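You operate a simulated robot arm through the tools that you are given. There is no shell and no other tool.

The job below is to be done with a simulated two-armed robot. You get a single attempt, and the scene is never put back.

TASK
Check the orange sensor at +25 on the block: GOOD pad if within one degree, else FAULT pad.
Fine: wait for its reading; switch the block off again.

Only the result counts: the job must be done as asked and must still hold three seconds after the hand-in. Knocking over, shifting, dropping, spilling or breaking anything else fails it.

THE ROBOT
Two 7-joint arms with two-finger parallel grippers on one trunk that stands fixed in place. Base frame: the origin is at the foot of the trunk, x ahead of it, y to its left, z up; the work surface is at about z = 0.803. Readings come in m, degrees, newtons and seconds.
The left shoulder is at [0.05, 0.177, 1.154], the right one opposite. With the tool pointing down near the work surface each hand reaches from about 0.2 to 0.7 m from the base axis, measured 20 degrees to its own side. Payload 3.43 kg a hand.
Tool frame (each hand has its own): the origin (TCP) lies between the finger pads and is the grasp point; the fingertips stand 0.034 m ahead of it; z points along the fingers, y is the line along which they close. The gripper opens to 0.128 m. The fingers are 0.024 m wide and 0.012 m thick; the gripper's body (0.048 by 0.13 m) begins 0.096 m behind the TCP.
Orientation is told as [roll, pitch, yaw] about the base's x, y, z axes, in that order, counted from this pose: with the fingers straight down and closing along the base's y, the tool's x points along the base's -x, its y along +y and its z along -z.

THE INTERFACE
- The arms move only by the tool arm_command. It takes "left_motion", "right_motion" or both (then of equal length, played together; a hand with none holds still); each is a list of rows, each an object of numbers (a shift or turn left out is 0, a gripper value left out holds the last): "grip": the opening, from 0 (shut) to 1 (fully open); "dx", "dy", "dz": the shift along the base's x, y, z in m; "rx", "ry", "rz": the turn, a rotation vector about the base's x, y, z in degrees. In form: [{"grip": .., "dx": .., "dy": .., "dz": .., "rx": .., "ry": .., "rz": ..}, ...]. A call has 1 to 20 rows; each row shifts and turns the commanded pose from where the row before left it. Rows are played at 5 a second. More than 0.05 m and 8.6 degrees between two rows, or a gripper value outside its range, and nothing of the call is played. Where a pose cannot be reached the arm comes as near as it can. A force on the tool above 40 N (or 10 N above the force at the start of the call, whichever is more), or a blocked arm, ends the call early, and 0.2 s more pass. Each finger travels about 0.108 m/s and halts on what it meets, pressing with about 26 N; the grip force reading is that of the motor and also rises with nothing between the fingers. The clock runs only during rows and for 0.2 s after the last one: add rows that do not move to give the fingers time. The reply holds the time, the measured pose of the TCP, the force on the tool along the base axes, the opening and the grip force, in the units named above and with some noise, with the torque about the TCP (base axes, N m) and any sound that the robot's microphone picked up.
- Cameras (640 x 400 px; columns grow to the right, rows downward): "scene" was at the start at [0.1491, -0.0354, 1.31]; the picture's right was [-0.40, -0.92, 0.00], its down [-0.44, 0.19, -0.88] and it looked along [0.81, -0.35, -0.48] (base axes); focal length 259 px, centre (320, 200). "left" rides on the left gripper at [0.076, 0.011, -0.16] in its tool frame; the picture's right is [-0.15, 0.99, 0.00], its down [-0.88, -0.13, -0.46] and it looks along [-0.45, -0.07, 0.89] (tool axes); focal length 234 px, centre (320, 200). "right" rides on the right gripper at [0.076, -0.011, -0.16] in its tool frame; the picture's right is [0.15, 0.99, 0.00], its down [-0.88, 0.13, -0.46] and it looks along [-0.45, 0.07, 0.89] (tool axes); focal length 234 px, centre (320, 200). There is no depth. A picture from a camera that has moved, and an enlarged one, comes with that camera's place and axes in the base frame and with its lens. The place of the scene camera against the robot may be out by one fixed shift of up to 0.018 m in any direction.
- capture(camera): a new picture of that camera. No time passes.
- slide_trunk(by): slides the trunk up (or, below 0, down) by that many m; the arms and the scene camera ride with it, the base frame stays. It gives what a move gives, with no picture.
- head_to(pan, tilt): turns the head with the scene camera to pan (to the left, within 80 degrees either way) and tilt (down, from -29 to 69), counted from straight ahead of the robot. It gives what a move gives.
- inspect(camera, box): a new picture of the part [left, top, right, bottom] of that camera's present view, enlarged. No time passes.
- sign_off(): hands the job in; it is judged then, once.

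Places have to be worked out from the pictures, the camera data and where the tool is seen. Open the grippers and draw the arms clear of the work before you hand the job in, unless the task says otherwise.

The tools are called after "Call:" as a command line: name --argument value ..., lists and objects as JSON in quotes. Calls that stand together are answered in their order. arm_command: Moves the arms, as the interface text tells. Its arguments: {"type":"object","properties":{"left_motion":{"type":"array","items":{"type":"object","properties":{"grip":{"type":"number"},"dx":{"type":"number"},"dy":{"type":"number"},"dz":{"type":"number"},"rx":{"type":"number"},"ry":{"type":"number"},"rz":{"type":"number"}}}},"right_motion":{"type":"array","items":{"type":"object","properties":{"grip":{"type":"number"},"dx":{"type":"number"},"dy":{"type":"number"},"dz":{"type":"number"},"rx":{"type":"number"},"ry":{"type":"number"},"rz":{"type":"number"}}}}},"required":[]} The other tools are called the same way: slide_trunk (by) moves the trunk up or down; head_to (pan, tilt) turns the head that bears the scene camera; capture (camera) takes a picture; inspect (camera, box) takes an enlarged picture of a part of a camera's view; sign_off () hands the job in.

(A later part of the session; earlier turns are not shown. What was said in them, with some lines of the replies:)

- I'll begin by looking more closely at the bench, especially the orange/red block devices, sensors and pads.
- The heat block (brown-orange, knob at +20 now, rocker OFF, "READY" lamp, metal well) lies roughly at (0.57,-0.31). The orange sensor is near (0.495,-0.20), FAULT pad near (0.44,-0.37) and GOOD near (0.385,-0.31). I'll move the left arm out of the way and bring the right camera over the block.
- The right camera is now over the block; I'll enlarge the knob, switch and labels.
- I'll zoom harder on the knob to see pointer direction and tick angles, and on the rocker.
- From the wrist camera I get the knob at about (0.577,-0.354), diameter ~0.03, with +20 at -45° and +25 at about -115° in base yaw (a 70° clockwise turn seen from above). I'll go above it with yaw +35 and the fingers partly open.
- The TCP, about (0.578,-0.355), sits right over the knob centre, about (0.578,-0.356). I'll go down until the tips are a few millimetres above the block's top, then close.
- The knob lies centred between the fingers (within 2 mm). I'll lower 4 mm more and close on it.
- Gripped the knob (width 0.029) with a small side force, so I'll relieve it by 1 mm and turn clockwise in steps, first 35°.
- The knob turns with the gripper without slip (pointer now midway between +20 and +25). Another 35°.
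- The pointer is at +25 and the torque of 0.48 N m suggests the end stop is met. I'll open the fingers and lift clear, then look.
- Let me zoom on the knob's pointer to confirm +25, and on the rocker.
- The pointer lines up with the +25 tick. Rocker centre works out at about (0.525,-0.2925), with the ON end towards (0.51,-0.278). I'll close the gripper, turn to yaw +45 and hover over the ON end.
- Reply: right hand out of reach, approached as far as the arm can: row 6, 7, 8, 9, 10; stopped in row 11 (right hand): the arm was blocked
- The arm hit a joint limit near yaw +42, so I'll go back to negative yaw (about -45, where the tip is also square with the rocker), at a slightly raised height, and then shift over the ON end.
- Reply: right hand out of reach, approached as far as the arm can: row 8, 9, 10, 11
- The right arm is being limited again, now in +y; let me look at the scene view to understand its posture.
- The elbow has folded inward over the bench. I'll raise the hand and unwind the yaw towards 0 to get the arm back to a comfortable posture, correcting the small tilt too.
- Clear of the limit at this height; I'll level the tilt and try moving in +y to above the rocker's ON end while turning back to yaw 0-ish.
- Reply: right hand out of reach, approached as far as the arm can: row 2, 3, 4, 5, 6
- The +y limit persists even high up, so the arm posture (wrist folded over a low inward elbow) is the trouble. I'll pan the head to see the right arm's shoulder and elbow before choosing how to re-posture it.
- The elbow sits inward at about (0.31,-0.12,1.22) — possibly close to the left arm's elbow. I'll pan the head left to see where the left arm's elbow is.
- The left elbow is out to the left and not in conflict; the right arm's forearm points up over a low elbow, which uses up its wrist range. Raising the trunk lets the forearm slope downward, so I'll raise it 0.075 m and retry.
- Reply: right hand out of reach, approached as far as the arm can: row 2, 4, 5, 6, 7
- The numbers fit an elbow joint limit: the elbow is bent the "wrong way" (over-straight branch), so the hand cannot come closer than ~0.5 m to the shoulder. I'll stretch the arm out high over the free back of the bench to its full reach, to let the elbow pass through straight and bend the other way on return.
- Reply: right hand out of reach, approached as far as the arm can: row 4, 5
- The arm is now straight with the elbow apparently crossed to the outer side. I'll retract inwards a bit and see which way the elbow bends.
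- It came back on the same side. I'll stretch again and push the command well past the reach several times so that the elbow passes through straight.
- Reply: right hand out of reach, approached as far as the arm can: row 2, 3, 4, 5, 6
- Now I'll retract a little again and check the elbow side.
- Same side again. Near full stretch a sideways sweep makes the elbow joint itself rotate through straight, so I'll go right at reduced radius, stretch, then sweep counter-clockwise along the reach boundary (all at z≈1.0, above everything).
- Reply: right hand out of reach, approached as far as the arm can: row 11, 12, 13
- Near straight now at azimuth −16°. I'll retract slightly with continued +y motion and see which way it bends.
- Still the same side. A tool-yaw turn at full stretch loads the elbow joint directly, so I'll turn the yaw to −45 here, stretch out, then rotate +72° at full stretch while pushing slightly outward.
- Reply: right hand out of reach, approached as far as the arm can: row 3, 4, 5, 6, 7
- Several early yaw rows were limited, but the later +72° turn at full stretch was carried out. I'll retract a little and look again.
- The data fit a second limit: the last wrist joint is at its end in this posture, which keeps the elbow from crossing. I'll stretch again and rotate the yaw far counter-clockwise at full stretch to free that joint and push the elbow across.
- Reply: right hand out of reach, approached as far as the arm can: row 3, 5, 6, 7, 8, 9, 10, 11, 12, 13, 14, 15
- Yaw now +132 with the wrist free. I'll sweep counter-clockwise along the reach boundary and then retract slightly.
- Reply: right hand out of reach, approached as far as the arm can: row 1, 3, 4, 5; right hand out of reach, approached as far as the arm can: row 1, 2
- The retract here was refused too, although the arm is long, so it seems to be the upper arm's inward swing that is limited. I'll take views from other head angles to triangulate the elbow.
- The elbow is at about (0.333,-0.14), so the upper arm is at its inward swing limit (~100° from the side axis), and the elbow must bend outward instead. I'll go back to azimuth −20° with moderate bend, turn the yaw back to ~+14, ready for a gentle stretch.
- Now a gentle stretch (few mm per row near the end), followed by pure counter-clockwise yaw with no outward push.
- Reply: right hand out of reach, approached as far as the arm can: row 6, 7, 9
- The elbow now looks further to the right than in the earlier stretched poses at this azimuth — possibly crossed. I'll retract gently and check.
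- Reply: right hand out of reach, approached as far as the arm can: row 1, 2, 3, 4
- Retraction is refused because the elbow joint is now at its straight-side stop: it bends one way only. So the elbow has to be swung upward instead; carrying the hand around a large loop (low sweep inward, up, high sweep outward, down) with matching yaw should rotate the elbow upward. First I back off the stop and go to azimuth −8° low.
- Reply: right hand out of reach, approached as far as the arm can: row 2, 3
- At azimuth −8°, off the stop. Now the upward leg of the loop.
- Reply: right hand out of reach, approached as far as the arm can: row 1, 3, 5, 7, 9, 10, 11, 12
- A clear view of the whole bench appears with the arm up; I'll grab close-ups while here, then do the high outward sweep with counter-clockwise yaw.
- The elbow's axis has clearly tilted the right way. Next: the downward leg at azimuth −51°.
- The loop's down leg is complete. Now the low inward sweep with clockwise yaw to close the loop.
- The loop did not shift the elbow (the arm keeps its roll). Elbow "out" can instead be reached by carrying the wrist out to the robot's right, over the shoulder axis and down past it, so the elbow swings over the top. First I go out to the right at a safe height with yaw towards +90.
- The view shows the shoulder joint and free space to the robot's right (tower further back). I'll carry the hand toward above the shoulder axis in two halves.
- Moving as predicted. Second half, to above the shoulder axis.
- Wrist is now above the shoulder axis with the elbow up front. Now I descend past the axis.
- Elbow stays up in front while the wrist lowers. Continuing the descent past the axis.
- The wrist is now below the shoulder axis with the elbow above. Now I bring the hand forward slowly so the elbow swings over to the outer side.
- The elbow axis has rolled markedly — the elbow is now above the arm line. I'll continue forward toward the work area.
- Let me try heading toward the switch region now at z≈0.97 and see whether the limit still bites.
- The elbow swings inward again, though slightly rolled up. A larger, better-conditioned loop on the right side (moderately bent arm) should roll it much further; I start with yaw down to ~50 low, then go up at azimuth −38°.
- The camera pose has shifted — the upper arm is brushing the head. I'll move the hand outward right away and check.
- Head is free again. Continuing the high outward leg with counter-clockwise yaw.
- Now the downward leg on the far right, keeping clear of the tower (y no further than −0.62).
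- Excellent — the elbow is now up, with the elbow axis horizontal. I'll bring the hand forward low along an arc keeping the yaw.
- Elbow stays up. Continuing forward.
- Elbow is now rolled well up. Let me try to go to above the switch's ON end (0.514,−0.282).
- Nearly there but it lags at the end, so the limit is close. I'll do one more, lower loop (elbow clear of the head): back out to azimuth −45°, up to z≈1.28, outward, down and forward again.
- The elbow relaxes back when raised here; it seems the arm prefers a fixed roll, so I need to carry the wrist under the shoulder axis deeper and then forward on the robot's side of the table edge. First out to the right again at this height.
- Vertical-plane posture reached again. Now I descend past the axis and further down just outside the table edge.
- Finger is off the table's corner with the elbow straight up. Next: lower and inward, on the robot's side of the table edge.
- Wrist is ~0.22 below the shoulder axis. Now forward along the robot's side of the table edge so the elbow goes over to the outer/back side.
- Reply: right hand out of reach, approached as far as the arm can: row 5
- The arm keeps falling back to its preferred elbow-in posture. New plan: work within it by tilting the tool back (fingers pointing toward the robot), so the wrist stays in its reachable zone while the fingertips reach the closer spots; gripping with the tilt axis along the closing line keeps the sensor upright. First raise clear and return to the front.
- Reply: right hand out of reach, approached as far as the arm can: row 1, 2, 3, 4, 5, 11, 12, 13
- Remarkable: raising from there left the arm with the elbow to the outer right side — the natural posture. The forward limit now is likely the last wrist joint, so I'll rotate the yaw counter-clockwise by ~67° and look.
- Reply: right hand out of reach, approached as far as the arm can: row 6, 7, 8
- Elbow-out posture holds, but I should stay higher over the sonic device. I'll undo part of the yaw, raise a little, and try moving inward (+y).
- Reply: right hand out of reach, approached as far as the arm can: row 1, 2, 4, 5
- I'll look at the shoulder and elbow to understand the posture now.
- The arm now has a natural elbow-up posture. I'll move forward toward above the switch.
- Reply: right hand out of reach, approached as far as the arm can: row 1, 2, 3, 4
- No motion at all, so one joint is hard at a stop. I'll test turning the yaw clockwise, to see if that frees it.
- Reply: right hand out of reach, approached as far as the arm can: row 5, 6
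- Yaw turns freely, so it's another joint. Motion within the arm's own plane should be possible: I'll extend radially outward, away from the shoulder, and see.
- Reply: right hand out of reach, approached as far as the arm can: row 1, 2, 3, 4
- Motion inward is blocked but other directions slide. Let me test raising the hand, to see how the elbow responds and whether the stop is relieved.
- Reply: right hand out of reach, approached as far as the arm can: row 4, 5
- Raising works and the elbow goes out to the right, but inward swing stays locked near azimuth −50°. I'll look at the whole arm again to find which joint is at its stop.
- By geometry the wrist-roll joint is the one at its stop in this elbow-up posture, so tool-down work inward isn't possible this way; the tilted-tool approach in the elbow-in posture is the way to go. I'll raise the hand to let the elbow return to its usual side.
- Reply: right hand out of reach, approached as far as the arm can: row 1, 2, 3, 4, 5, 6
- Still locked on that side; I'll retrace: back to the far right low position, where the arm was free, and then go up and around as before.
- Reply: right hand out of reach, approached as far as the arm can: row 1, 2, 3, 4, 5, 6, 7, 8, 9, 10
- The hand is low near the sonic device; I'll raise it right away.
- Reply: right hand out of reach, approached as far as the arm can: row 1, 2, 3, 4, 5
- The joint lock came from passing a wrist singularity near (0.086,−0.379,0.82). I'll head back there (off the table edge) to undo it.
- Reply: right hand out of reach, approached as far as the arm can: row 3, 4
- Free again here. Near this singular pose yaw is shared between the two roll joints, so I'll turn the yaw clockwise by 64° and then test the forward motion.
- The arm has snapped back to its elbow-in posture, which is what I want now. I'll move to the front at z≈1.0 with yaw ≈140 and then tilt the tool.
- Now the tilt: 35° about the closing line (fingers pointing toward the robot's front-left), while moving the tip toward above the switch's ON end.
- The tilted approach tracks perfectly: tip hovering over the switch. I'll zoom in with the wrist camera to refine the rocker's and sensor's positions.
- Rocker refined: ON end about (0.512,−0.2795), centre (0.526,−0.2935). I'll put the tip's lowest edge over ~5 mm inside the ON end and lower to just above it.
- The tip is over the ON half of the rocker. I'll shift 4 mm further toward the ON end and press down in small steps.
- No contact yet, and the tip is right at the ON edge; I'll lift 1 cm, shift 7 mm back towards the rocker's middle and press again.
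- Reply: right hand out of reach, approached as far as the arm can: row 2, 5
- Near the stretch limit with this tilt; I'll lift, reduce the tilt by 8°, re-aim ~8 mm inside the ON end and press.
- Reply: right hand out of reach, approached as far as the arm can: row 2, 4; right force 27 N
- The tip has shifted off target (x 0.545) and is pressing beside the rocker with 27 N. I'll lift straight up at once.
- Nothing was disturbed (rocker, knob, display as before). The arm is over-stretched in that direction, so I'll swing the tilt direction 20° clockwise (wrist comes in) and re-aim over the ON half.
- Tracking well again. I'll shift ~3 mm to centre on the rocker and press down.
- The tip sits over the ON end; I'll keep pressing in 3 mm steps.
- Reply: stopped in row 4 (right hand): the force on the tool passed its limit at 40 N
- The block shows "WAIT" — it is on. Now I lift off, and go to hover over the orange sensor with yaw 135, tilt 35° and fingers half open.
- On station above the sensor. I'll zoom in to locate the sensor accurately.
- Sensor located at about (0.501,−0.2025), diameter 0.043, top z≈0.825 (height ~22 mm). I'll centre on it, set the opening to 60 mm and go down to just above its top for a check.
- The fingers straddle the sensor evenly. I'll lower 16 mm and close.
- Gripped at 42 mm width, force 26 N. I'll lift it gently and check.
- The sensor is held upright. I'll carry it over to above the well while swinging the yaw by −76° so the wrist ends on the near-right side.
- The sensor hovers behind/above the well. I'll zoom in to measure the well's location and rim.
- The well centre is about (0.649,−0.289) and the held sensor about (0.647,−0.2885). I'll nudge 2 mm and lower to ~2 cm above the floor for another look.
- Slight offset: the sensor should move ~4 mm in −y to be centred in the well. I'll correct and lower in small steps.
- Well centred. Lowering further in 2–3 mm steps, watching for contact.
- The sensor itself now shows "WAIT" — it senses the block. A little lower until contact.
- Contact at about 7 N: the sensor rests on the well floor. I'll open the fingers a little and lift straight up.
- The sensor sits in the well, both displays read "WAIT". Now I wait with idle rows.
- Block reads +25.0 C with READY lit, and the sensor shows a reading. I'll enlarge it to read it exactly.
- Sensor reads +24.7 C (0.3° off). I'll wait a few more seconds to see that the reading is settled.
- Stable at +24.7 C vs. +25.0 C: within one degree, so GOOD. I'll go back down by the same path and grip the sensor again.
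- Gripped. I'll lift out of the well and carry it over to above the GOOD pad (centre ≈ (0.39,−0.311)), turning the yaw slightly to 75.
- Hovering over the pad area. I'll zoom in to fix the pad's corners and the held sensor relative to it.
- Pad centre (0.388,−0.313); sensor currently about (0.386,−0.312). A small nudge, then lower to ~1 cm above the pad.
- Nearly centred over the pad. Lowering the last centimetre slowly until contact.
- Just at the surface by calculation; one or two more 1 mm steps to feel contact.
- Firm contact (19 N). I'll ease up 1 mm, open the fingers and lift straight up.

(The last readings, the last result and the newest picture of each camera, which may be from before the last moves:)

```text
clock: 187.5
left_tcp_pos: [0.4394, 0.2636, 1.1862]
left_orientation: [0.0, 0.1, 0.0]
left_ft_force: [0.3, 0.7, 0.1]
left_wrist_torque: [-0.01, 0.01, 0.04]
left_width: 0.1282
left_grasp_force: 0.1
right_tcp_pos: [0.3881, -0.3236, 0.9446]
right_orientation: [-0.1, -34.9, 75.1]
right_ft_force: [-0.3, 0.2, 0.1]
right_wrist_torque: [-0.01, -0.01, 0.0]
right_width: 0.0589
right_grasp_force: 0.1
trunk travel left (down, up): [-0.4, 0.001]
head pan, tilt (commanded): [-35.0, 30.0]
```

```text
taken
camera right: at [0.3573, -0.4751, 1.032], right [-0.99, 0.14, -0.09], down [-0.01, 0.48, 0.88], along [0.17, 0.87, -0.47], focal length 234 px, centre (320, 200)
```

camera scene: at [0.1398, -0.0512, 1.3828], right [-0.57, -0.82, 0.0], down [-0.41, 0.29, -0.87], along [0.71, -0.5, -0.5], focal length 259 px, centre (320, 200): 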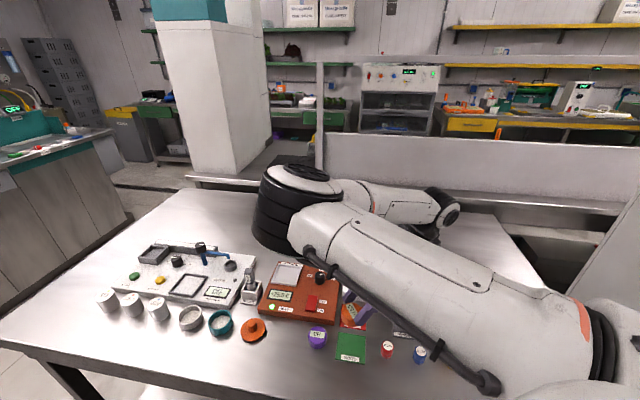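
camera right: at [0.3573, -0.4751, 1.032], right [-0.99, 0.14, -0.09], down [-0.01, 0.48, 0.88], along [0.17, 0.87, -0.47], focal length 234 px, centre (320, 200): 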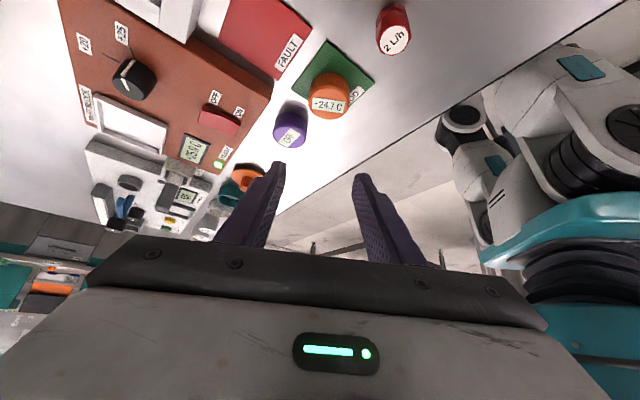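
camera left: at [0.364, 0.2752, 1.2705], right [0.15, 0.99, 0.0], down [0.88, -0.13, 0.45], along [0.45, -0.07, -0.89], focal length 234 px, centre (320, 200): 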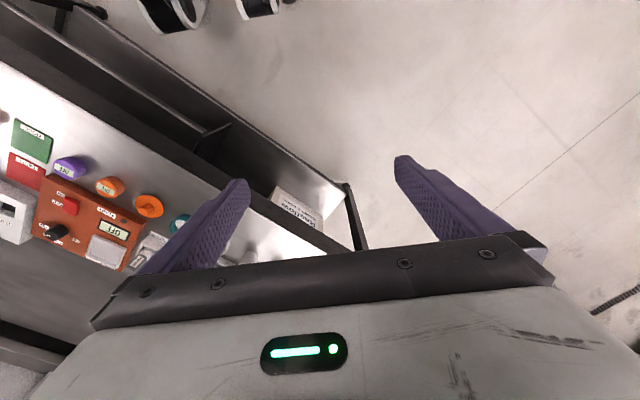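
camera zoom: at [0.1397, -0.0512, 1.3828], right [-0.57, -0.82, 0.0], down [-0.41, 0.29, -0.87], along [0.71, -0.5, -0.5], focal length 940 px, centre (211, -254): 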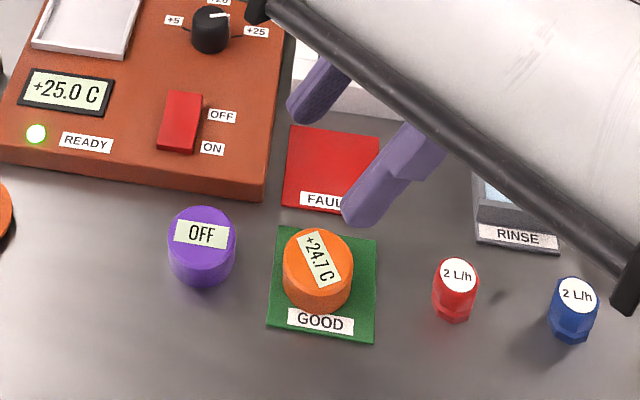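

The sensor sits fully on the GOOD pad. Next: switch the block off. I'll close the fingers and go above the rocker's OFF end (≈(0.535,−0.3025)) with yaw 100.

Call:
arm_command --right_motion '[{"dx": 0.03, "dy": 0.0023, "dz": 0.005, "rz": 5, "grip": 0.3}, {"dx": 0.03, "dy": 0.0023, "rz": 5, "grip": 0.15}, {"dx": 0.03, "dy": 0.0023, "rz": 5, "grip": 0.0}, {"dx": 0.03, "dy": 0.0023, "rz": 5}, {"dx": 0.0286, "dy": 0.0023, "dz": -0.01, "rz": 5}, {"dz": -0.02}, {}, {}]'

Call:
inspect --camera "right" --box '[220, 30, 420, 200]'

Call:
inspect --camera "scene" --box '[250, 250, 370, 350]'

```text
clock: 189.3
left_tcp_pos: [0.439, 0.2646, 1.1852]
left_orientation: [0.1, 0.0, 0.0]
left_ft_force: [0.0, -0.1, -0.4]
left_wrist_torque: [-0.03, 0.0, 0.02]
left_width: 0.1282
left_grasp_force: 0.0
right_tcp_pos: [0.5362, -0.3126, 0.9217]
right_orientation: [-0.1, -34.8, 99.9]
right_ft_force: [-0.3, -0.6, -0.7]
right_wrist_torque: [0.0, 0.01, 0.05]
right_width: 0.0002
right_grasp_force: 26.3
trunk travel left (down, up): [-0.4, 0.001]
head pan, tilt (commanded): [-35.0, 30.0]
```

```text
2.35 times, centred on (320, 115) of right
camera zoom: at [0.5726, -0.4618, 1.0085], right [-0.95, -0.29, -0.09], down [-0.21, 0.43, 0.88], along [-0.22, 0.85, -0.47], focal length 551 px, centre (320, 400)
```

zoom: 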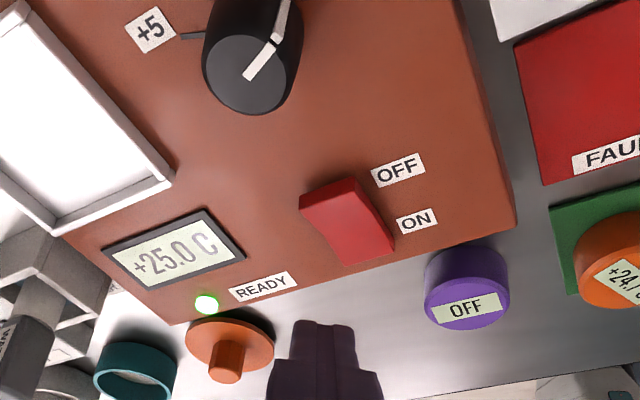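

```text
4.00 times, centred on (310, 300) of scene
camera zoom: at [0.1397, -0.0512, 1.3828], right [-0.57, -0.82, 0.0], down [-0.41, 0.29, -0.87], along [0.71, -0.5, -0.5], focal length 1035 px, centre (360, -200)
```

zoom: 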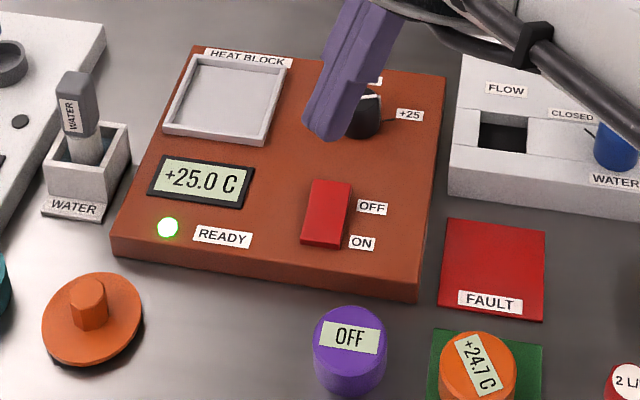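

ON state and positions confirmed; the tip should land ~5 mm inside the OFF end. I'll descend to near contact, then check.

Call:
arm_command --right_motion '[{"dx": -0.001, "dy": -0.002, "dz": -0.02}, {"dz": -0.015}, {"dz": -0.004}, {}]'

Call:
inspect --camera "scene" --box '[250, 250, 370, 350]'

Call:
inspect --camera "right" --box '[220, 50, 420, 220]'

```text
clock: 190.3
left_tcp_pos: [0.4387, 0.2632, 1.1851]
left_orientation: [-0.1, 0.0, 0.0]
left_ft_force: [-0.7, -0.2, -0.4]
left_wrist_torque: [0.02, 0.01, 0.0]
left_width: 0.1278
left_grasp_force: 0.1
right_tcp_pos: [0.5348, -0.3142, 0.882]
right_orientation: [-0.3, -34.9, 100.0]
right_ft_force: [0.4, -0.5, 0.7]
right_wrist_torque: [0.02, 0.01, -0.03]
right_width: 0.0
right_grasp_force: 26.0
trunk travel left (down, up): [-0.4, 0.001]
head pan, tilt (commanded): [-35.0, 30.0]
```

```text
4.00 times, centred on (310, 300) of scene
camera zoom: at [0.1397, -0.0512, 1.3828], right [-0.57, -0.82, 0.0], down [-0.41, 0.29, -0.87], along [0.71, -0.5, -0.5], focal length 1035 px, centre (360, -200)
```

zoom: 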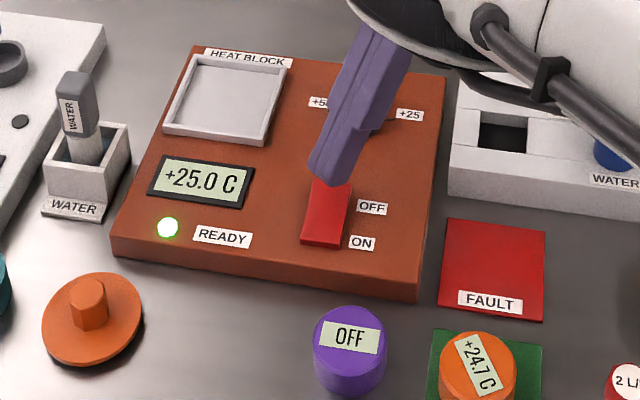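

```text
2.35 times, centred on (320, 135) of right
camera zoom: at [0.5707, -0.4636, 0.9681], right [-0.95, -0.29, -0.09], down [-0.21, 0.43, 0.88], along [-0.22, 0.85, -0.47], focal length 551 px, centre (320, 353)
```

zoom: 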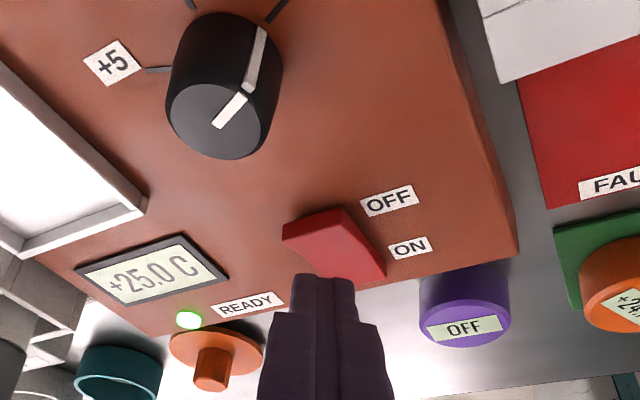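

The tip is over the OFF half. Pressing down in 3 mm steps.

Call:
arm_command --right_motion '[{"dz": -0.004}, {"dz": -0.003}, {"dz": -0.003}, {"dz": -0.003}, {"dz": -0.002}, {}]'

Call:
inspect --camera "scene" --box '[250, 250, 370, 350]'

```text
clock: 191.7
left_tcp_pos: [0.4392, 0.263, 1.1849]
left_orientation: [0.1, 0.0, 0.0]
left_ft_force: [-0.1, -0.5, 0.4]
left_wrist_torque: [-0.01, -0.01, -0.01]
left_width: 0.1281
left_grasp_force: 0.0
right_tcp_pos: [0.5351, -0.3143, 0.8657]
right_orientation: [-0.1, -34.9, 99.9]
right_ft_force: [0.7, 0.9, 0.3]
right_wrist_torque: [-0.01, 0.0, 0.04]
right_width: 0.0
right_grasp_force: 26.1
trunk travel left (down, up): [-0.4, 0.001]
head pan, tilt (commanded): [-35.0, 30.0]
```

```text
4.00 times, centred on (310, 300) of scene
camera zoom: at [0.1396, -0.0511, 1.3828], right [-0.57, -0.82, 0.0], down [-0.41, 0.29, -0.87], along [0.71, -0.5, -0.5], focal length 1035 px, centre (360, -200)
```

zoom: 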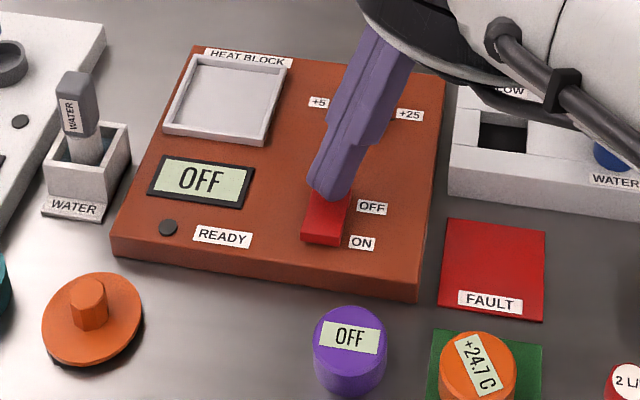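

The block's display shows OFF and the lamp is out. I'll lift off and verify.

Call:
arm_command --right_motion '[{"dz": 0.02}, {"dz": 0.03}, {"dz": 0.03}, {"dz": 0.04}, {}]'

Call:
inspect --camera "scene" --box '[250, 250, 370, 350]'

Call:
capture --camera "scene"

```text
clock: 192.9
left_tcp_pos: [0.4396, 0.2628, 1.186]
left_orientation: [0.0, 0.1, 0.0]
left_ft_force: [-0.7, 0.3, 0.1]
left_wrist_torque: [0.02, 0.03, -0.03]
left_width: 0.1284
left_grasp_force: 0.0
right_tcp_pos: [0.534, -0.3126, 0.9871]
right_orientation: [-0.1, -34.8, 100.0]
right_ft_force: [-0.5, -0.1, 0.6]
right_wrist_torque: [0.0, -0.01, -0.04]
right_width: 0.0
right_grasp_force: 26.6
trunk travel left (down, up): [-0.4, 0.001]
head pan, tilt (commanded): [-35.0, 30.0]
```

```text
4.00 times, centred on (310, 300) of scene
camera zoom: at [0.14, -0.0514, 1.3827], right [-0.57, -0.82, 0.0], down [-0.41, 0.29, -0.87], along [0.71, -0.5, -0.5], focal length 1035 px, centre (360, -200)
```

zoom: 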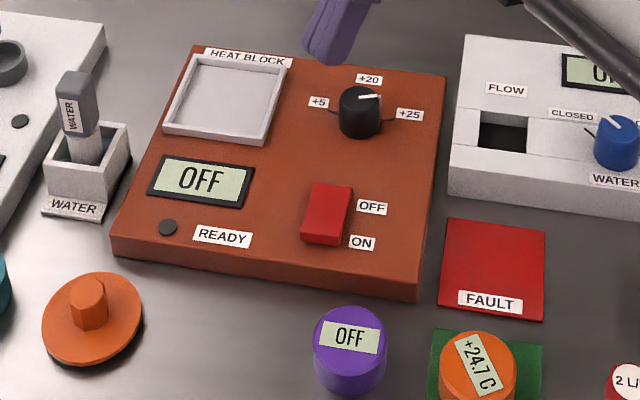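

```text
taken
camera scene: at [0.14, -0.0514, 1.3827], right [-0.57, -0.82, 0.0], down [-0.41, 0.29, -0.87], along [0.71, -0.5, -0.5], focal length 259 px, centre (320, 200)
```

scene: 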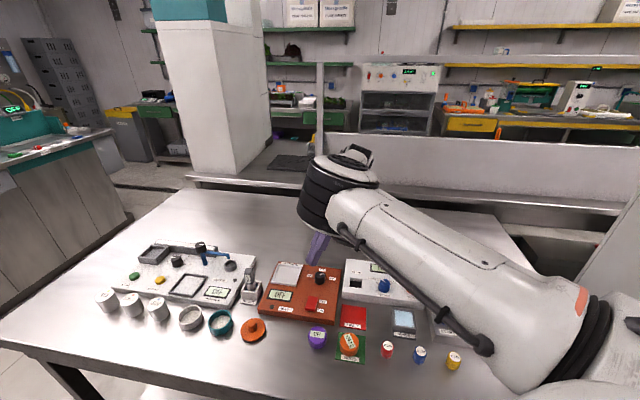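

All as wanted: block OFF, sensor on GOOD, nothing else moved. I'll now raise, level the tool, retreat and open the gripper.

Call:
arm_command --right_motion '[{"dz": 0.04}, {"dx": -0.01, "dy": -0.028, "dz": 0.025, "rx": -6.9, "ry": -1.22}, {"dx": -0.01, "dy": -0.028, "dz": 0.025, "rx": -6.9, "ry": -1.22}, {"dx": -0.01, "dy": -0.028, "dz": 0.025, "rx": -6.9, "ry": -1.22, "grip": 0.5}, {"dx": -0.01, "dy": -0.028, "dz": 0.025, "rx": -6.9, "ry": -1.22, "grip": 1.0}, {"dx": -0.01, "dy": -0.028, "dz": 0.025, "rx": -6.9, "ry": -1.22}, {}, {}]'

Call:
capture --camera "scene"

Call:
capture --camera "right"

```text
clock: 194.7
left_tcp_pos: [0.4394, 0.2627, 1.1852]
left_orientation: [0.0, -0.1, 0.0]
left_ft_force: [0.2, -0.1, -0.8]
left_wrist_torque: [-0.01, 0.02, -0.01]
left_width: 0.1283
left_grasp_force: 0.0
right_tcp_pos: [0.4863, -0.455, 1.1518]
right_orientation: [-0.3, 0.0, 100.0]
right_ft_force: [-0.2, -0.3, 0.3]
right_wrist_torque: [-0.05, 0.03, -0.02]
right_width: 0.1281
right_grasp_force: 0.0
trunk travel left (down, up): [-0.4, 0.001]
head pan, tilt (commanded): [-35.0, 30.0]
```

```text
taken
camera scene: at [0.1395, -0.0511, 1.3828], right [-0.57, -0.82, 0.0], down [-0.41, 0.29, -0.87], along [0.71, -0.5, -0.5], focal length 259 px, centre (320, 200)
```

scene: 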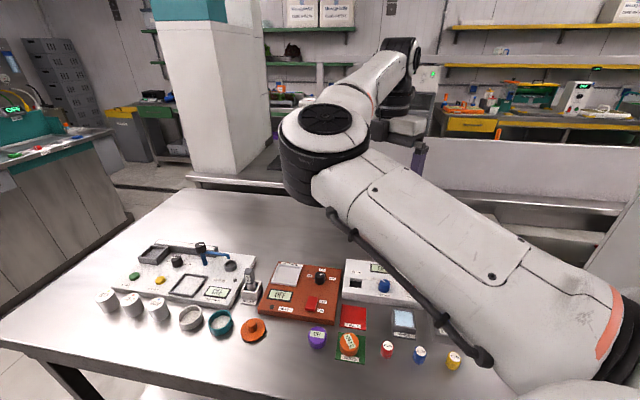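

```text
taken
camera right: at [0.5081, -0.527, 1.3109], right [-0.95, -0.32, 0.0], down [-0.28, 0.85, 0.45], along [-0.14, 0.43, -0.89], focal length 234 px, centre (320, 200)
```

right: 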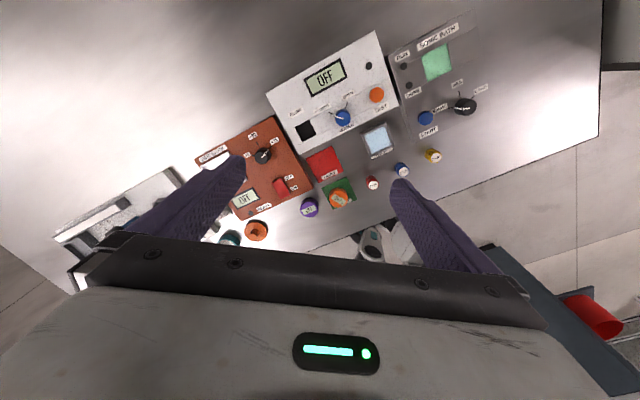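

Both grippers are open and clear. A last check of the whole bench, including the sonic device near which the hand passed low.

Call:
inspect --camera "right" --box '[230, 20, 490, 250]'

Call:
inspect --camera "scene" --box '[90, 230, 300, 350]'

Call:
inspect --camera "scene" --box '[270, 250, 480, 380]'

```text
1.74 times, centred on (360, 135) of right
camera zoom: at [0.5081, -0.527, 1.3109], right [-0.95, -0.32, 0.0], down [-0.28, 0.85, 0.45], along [-0.14, 0.43, -0.89], focal length 407 px, centre (250, 313)
```

zoom: 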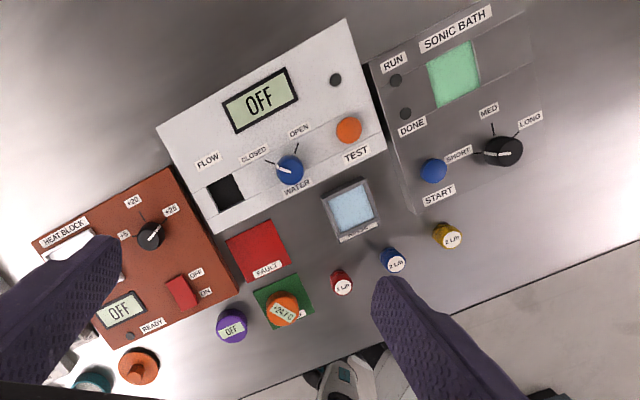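

```text
3.05 times, centred on (195, 290) of scene
camera zoom: at [0.1395, -0.0511, 1.3828], right [-0.57, -0.82, 0.0], down [-0.41, 0.29, -0.87], along [0.71, -0.5, -0.5], focal length 788 px, centre (701, -74)
```

zoom: 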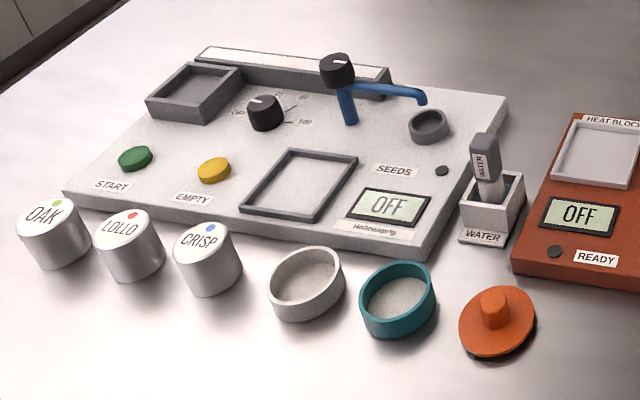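

```text
3.05 times, centred on (375, 315) of scene
camera zoom: at [0.1395, -0.0511, 1.3828], right [-0.57, -0.82, 0.0], down [-0.41, 0.29, -0.87], along [0.71, -0.5, -0.5], focal length 788 px, centre (152, -150)
```

zoom: 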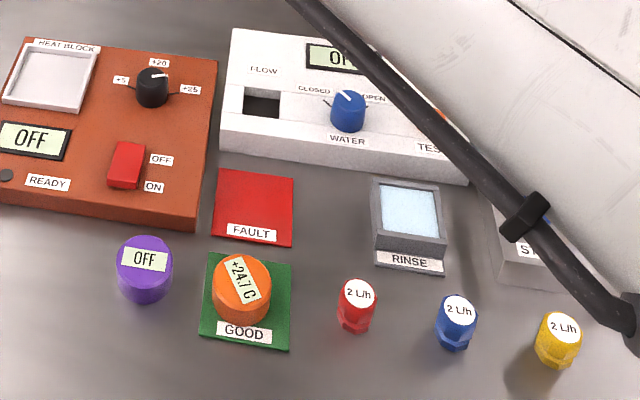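

The orange sensor read +24.7 C against the block's +25.0 C and now stands on GOOD. The block is off, everything else looks untouched, and both hands are open and clear, so I hand the job in.

Call:
sign_off

```text
The job is handed in.
```

The orange sensor passed. It read +24.7 C with the block ready at +25.0 C, so it is 0.3 degrees off and sits on the GOOD pad.

I waited for the reading and checked it again about four seconds later; it had not changed. The block is switched off again: its display shows OFF and the READY lamp is out. Its dial is still at +25, since you did not ask for it to be set back to +20.

- **Extra contact:** while switching the block on, my first tries missed. One pressed beside the switch with about 27 N. Earlier, the right arm briefly brushed the robot's own head camera. Neither did any visible damage.
- **Final state:** nothing else on the bench looked moved in the last pictures. Both grippers were open and clear at hand-in. The trunk is still raised about 7.5 cm from where it started.
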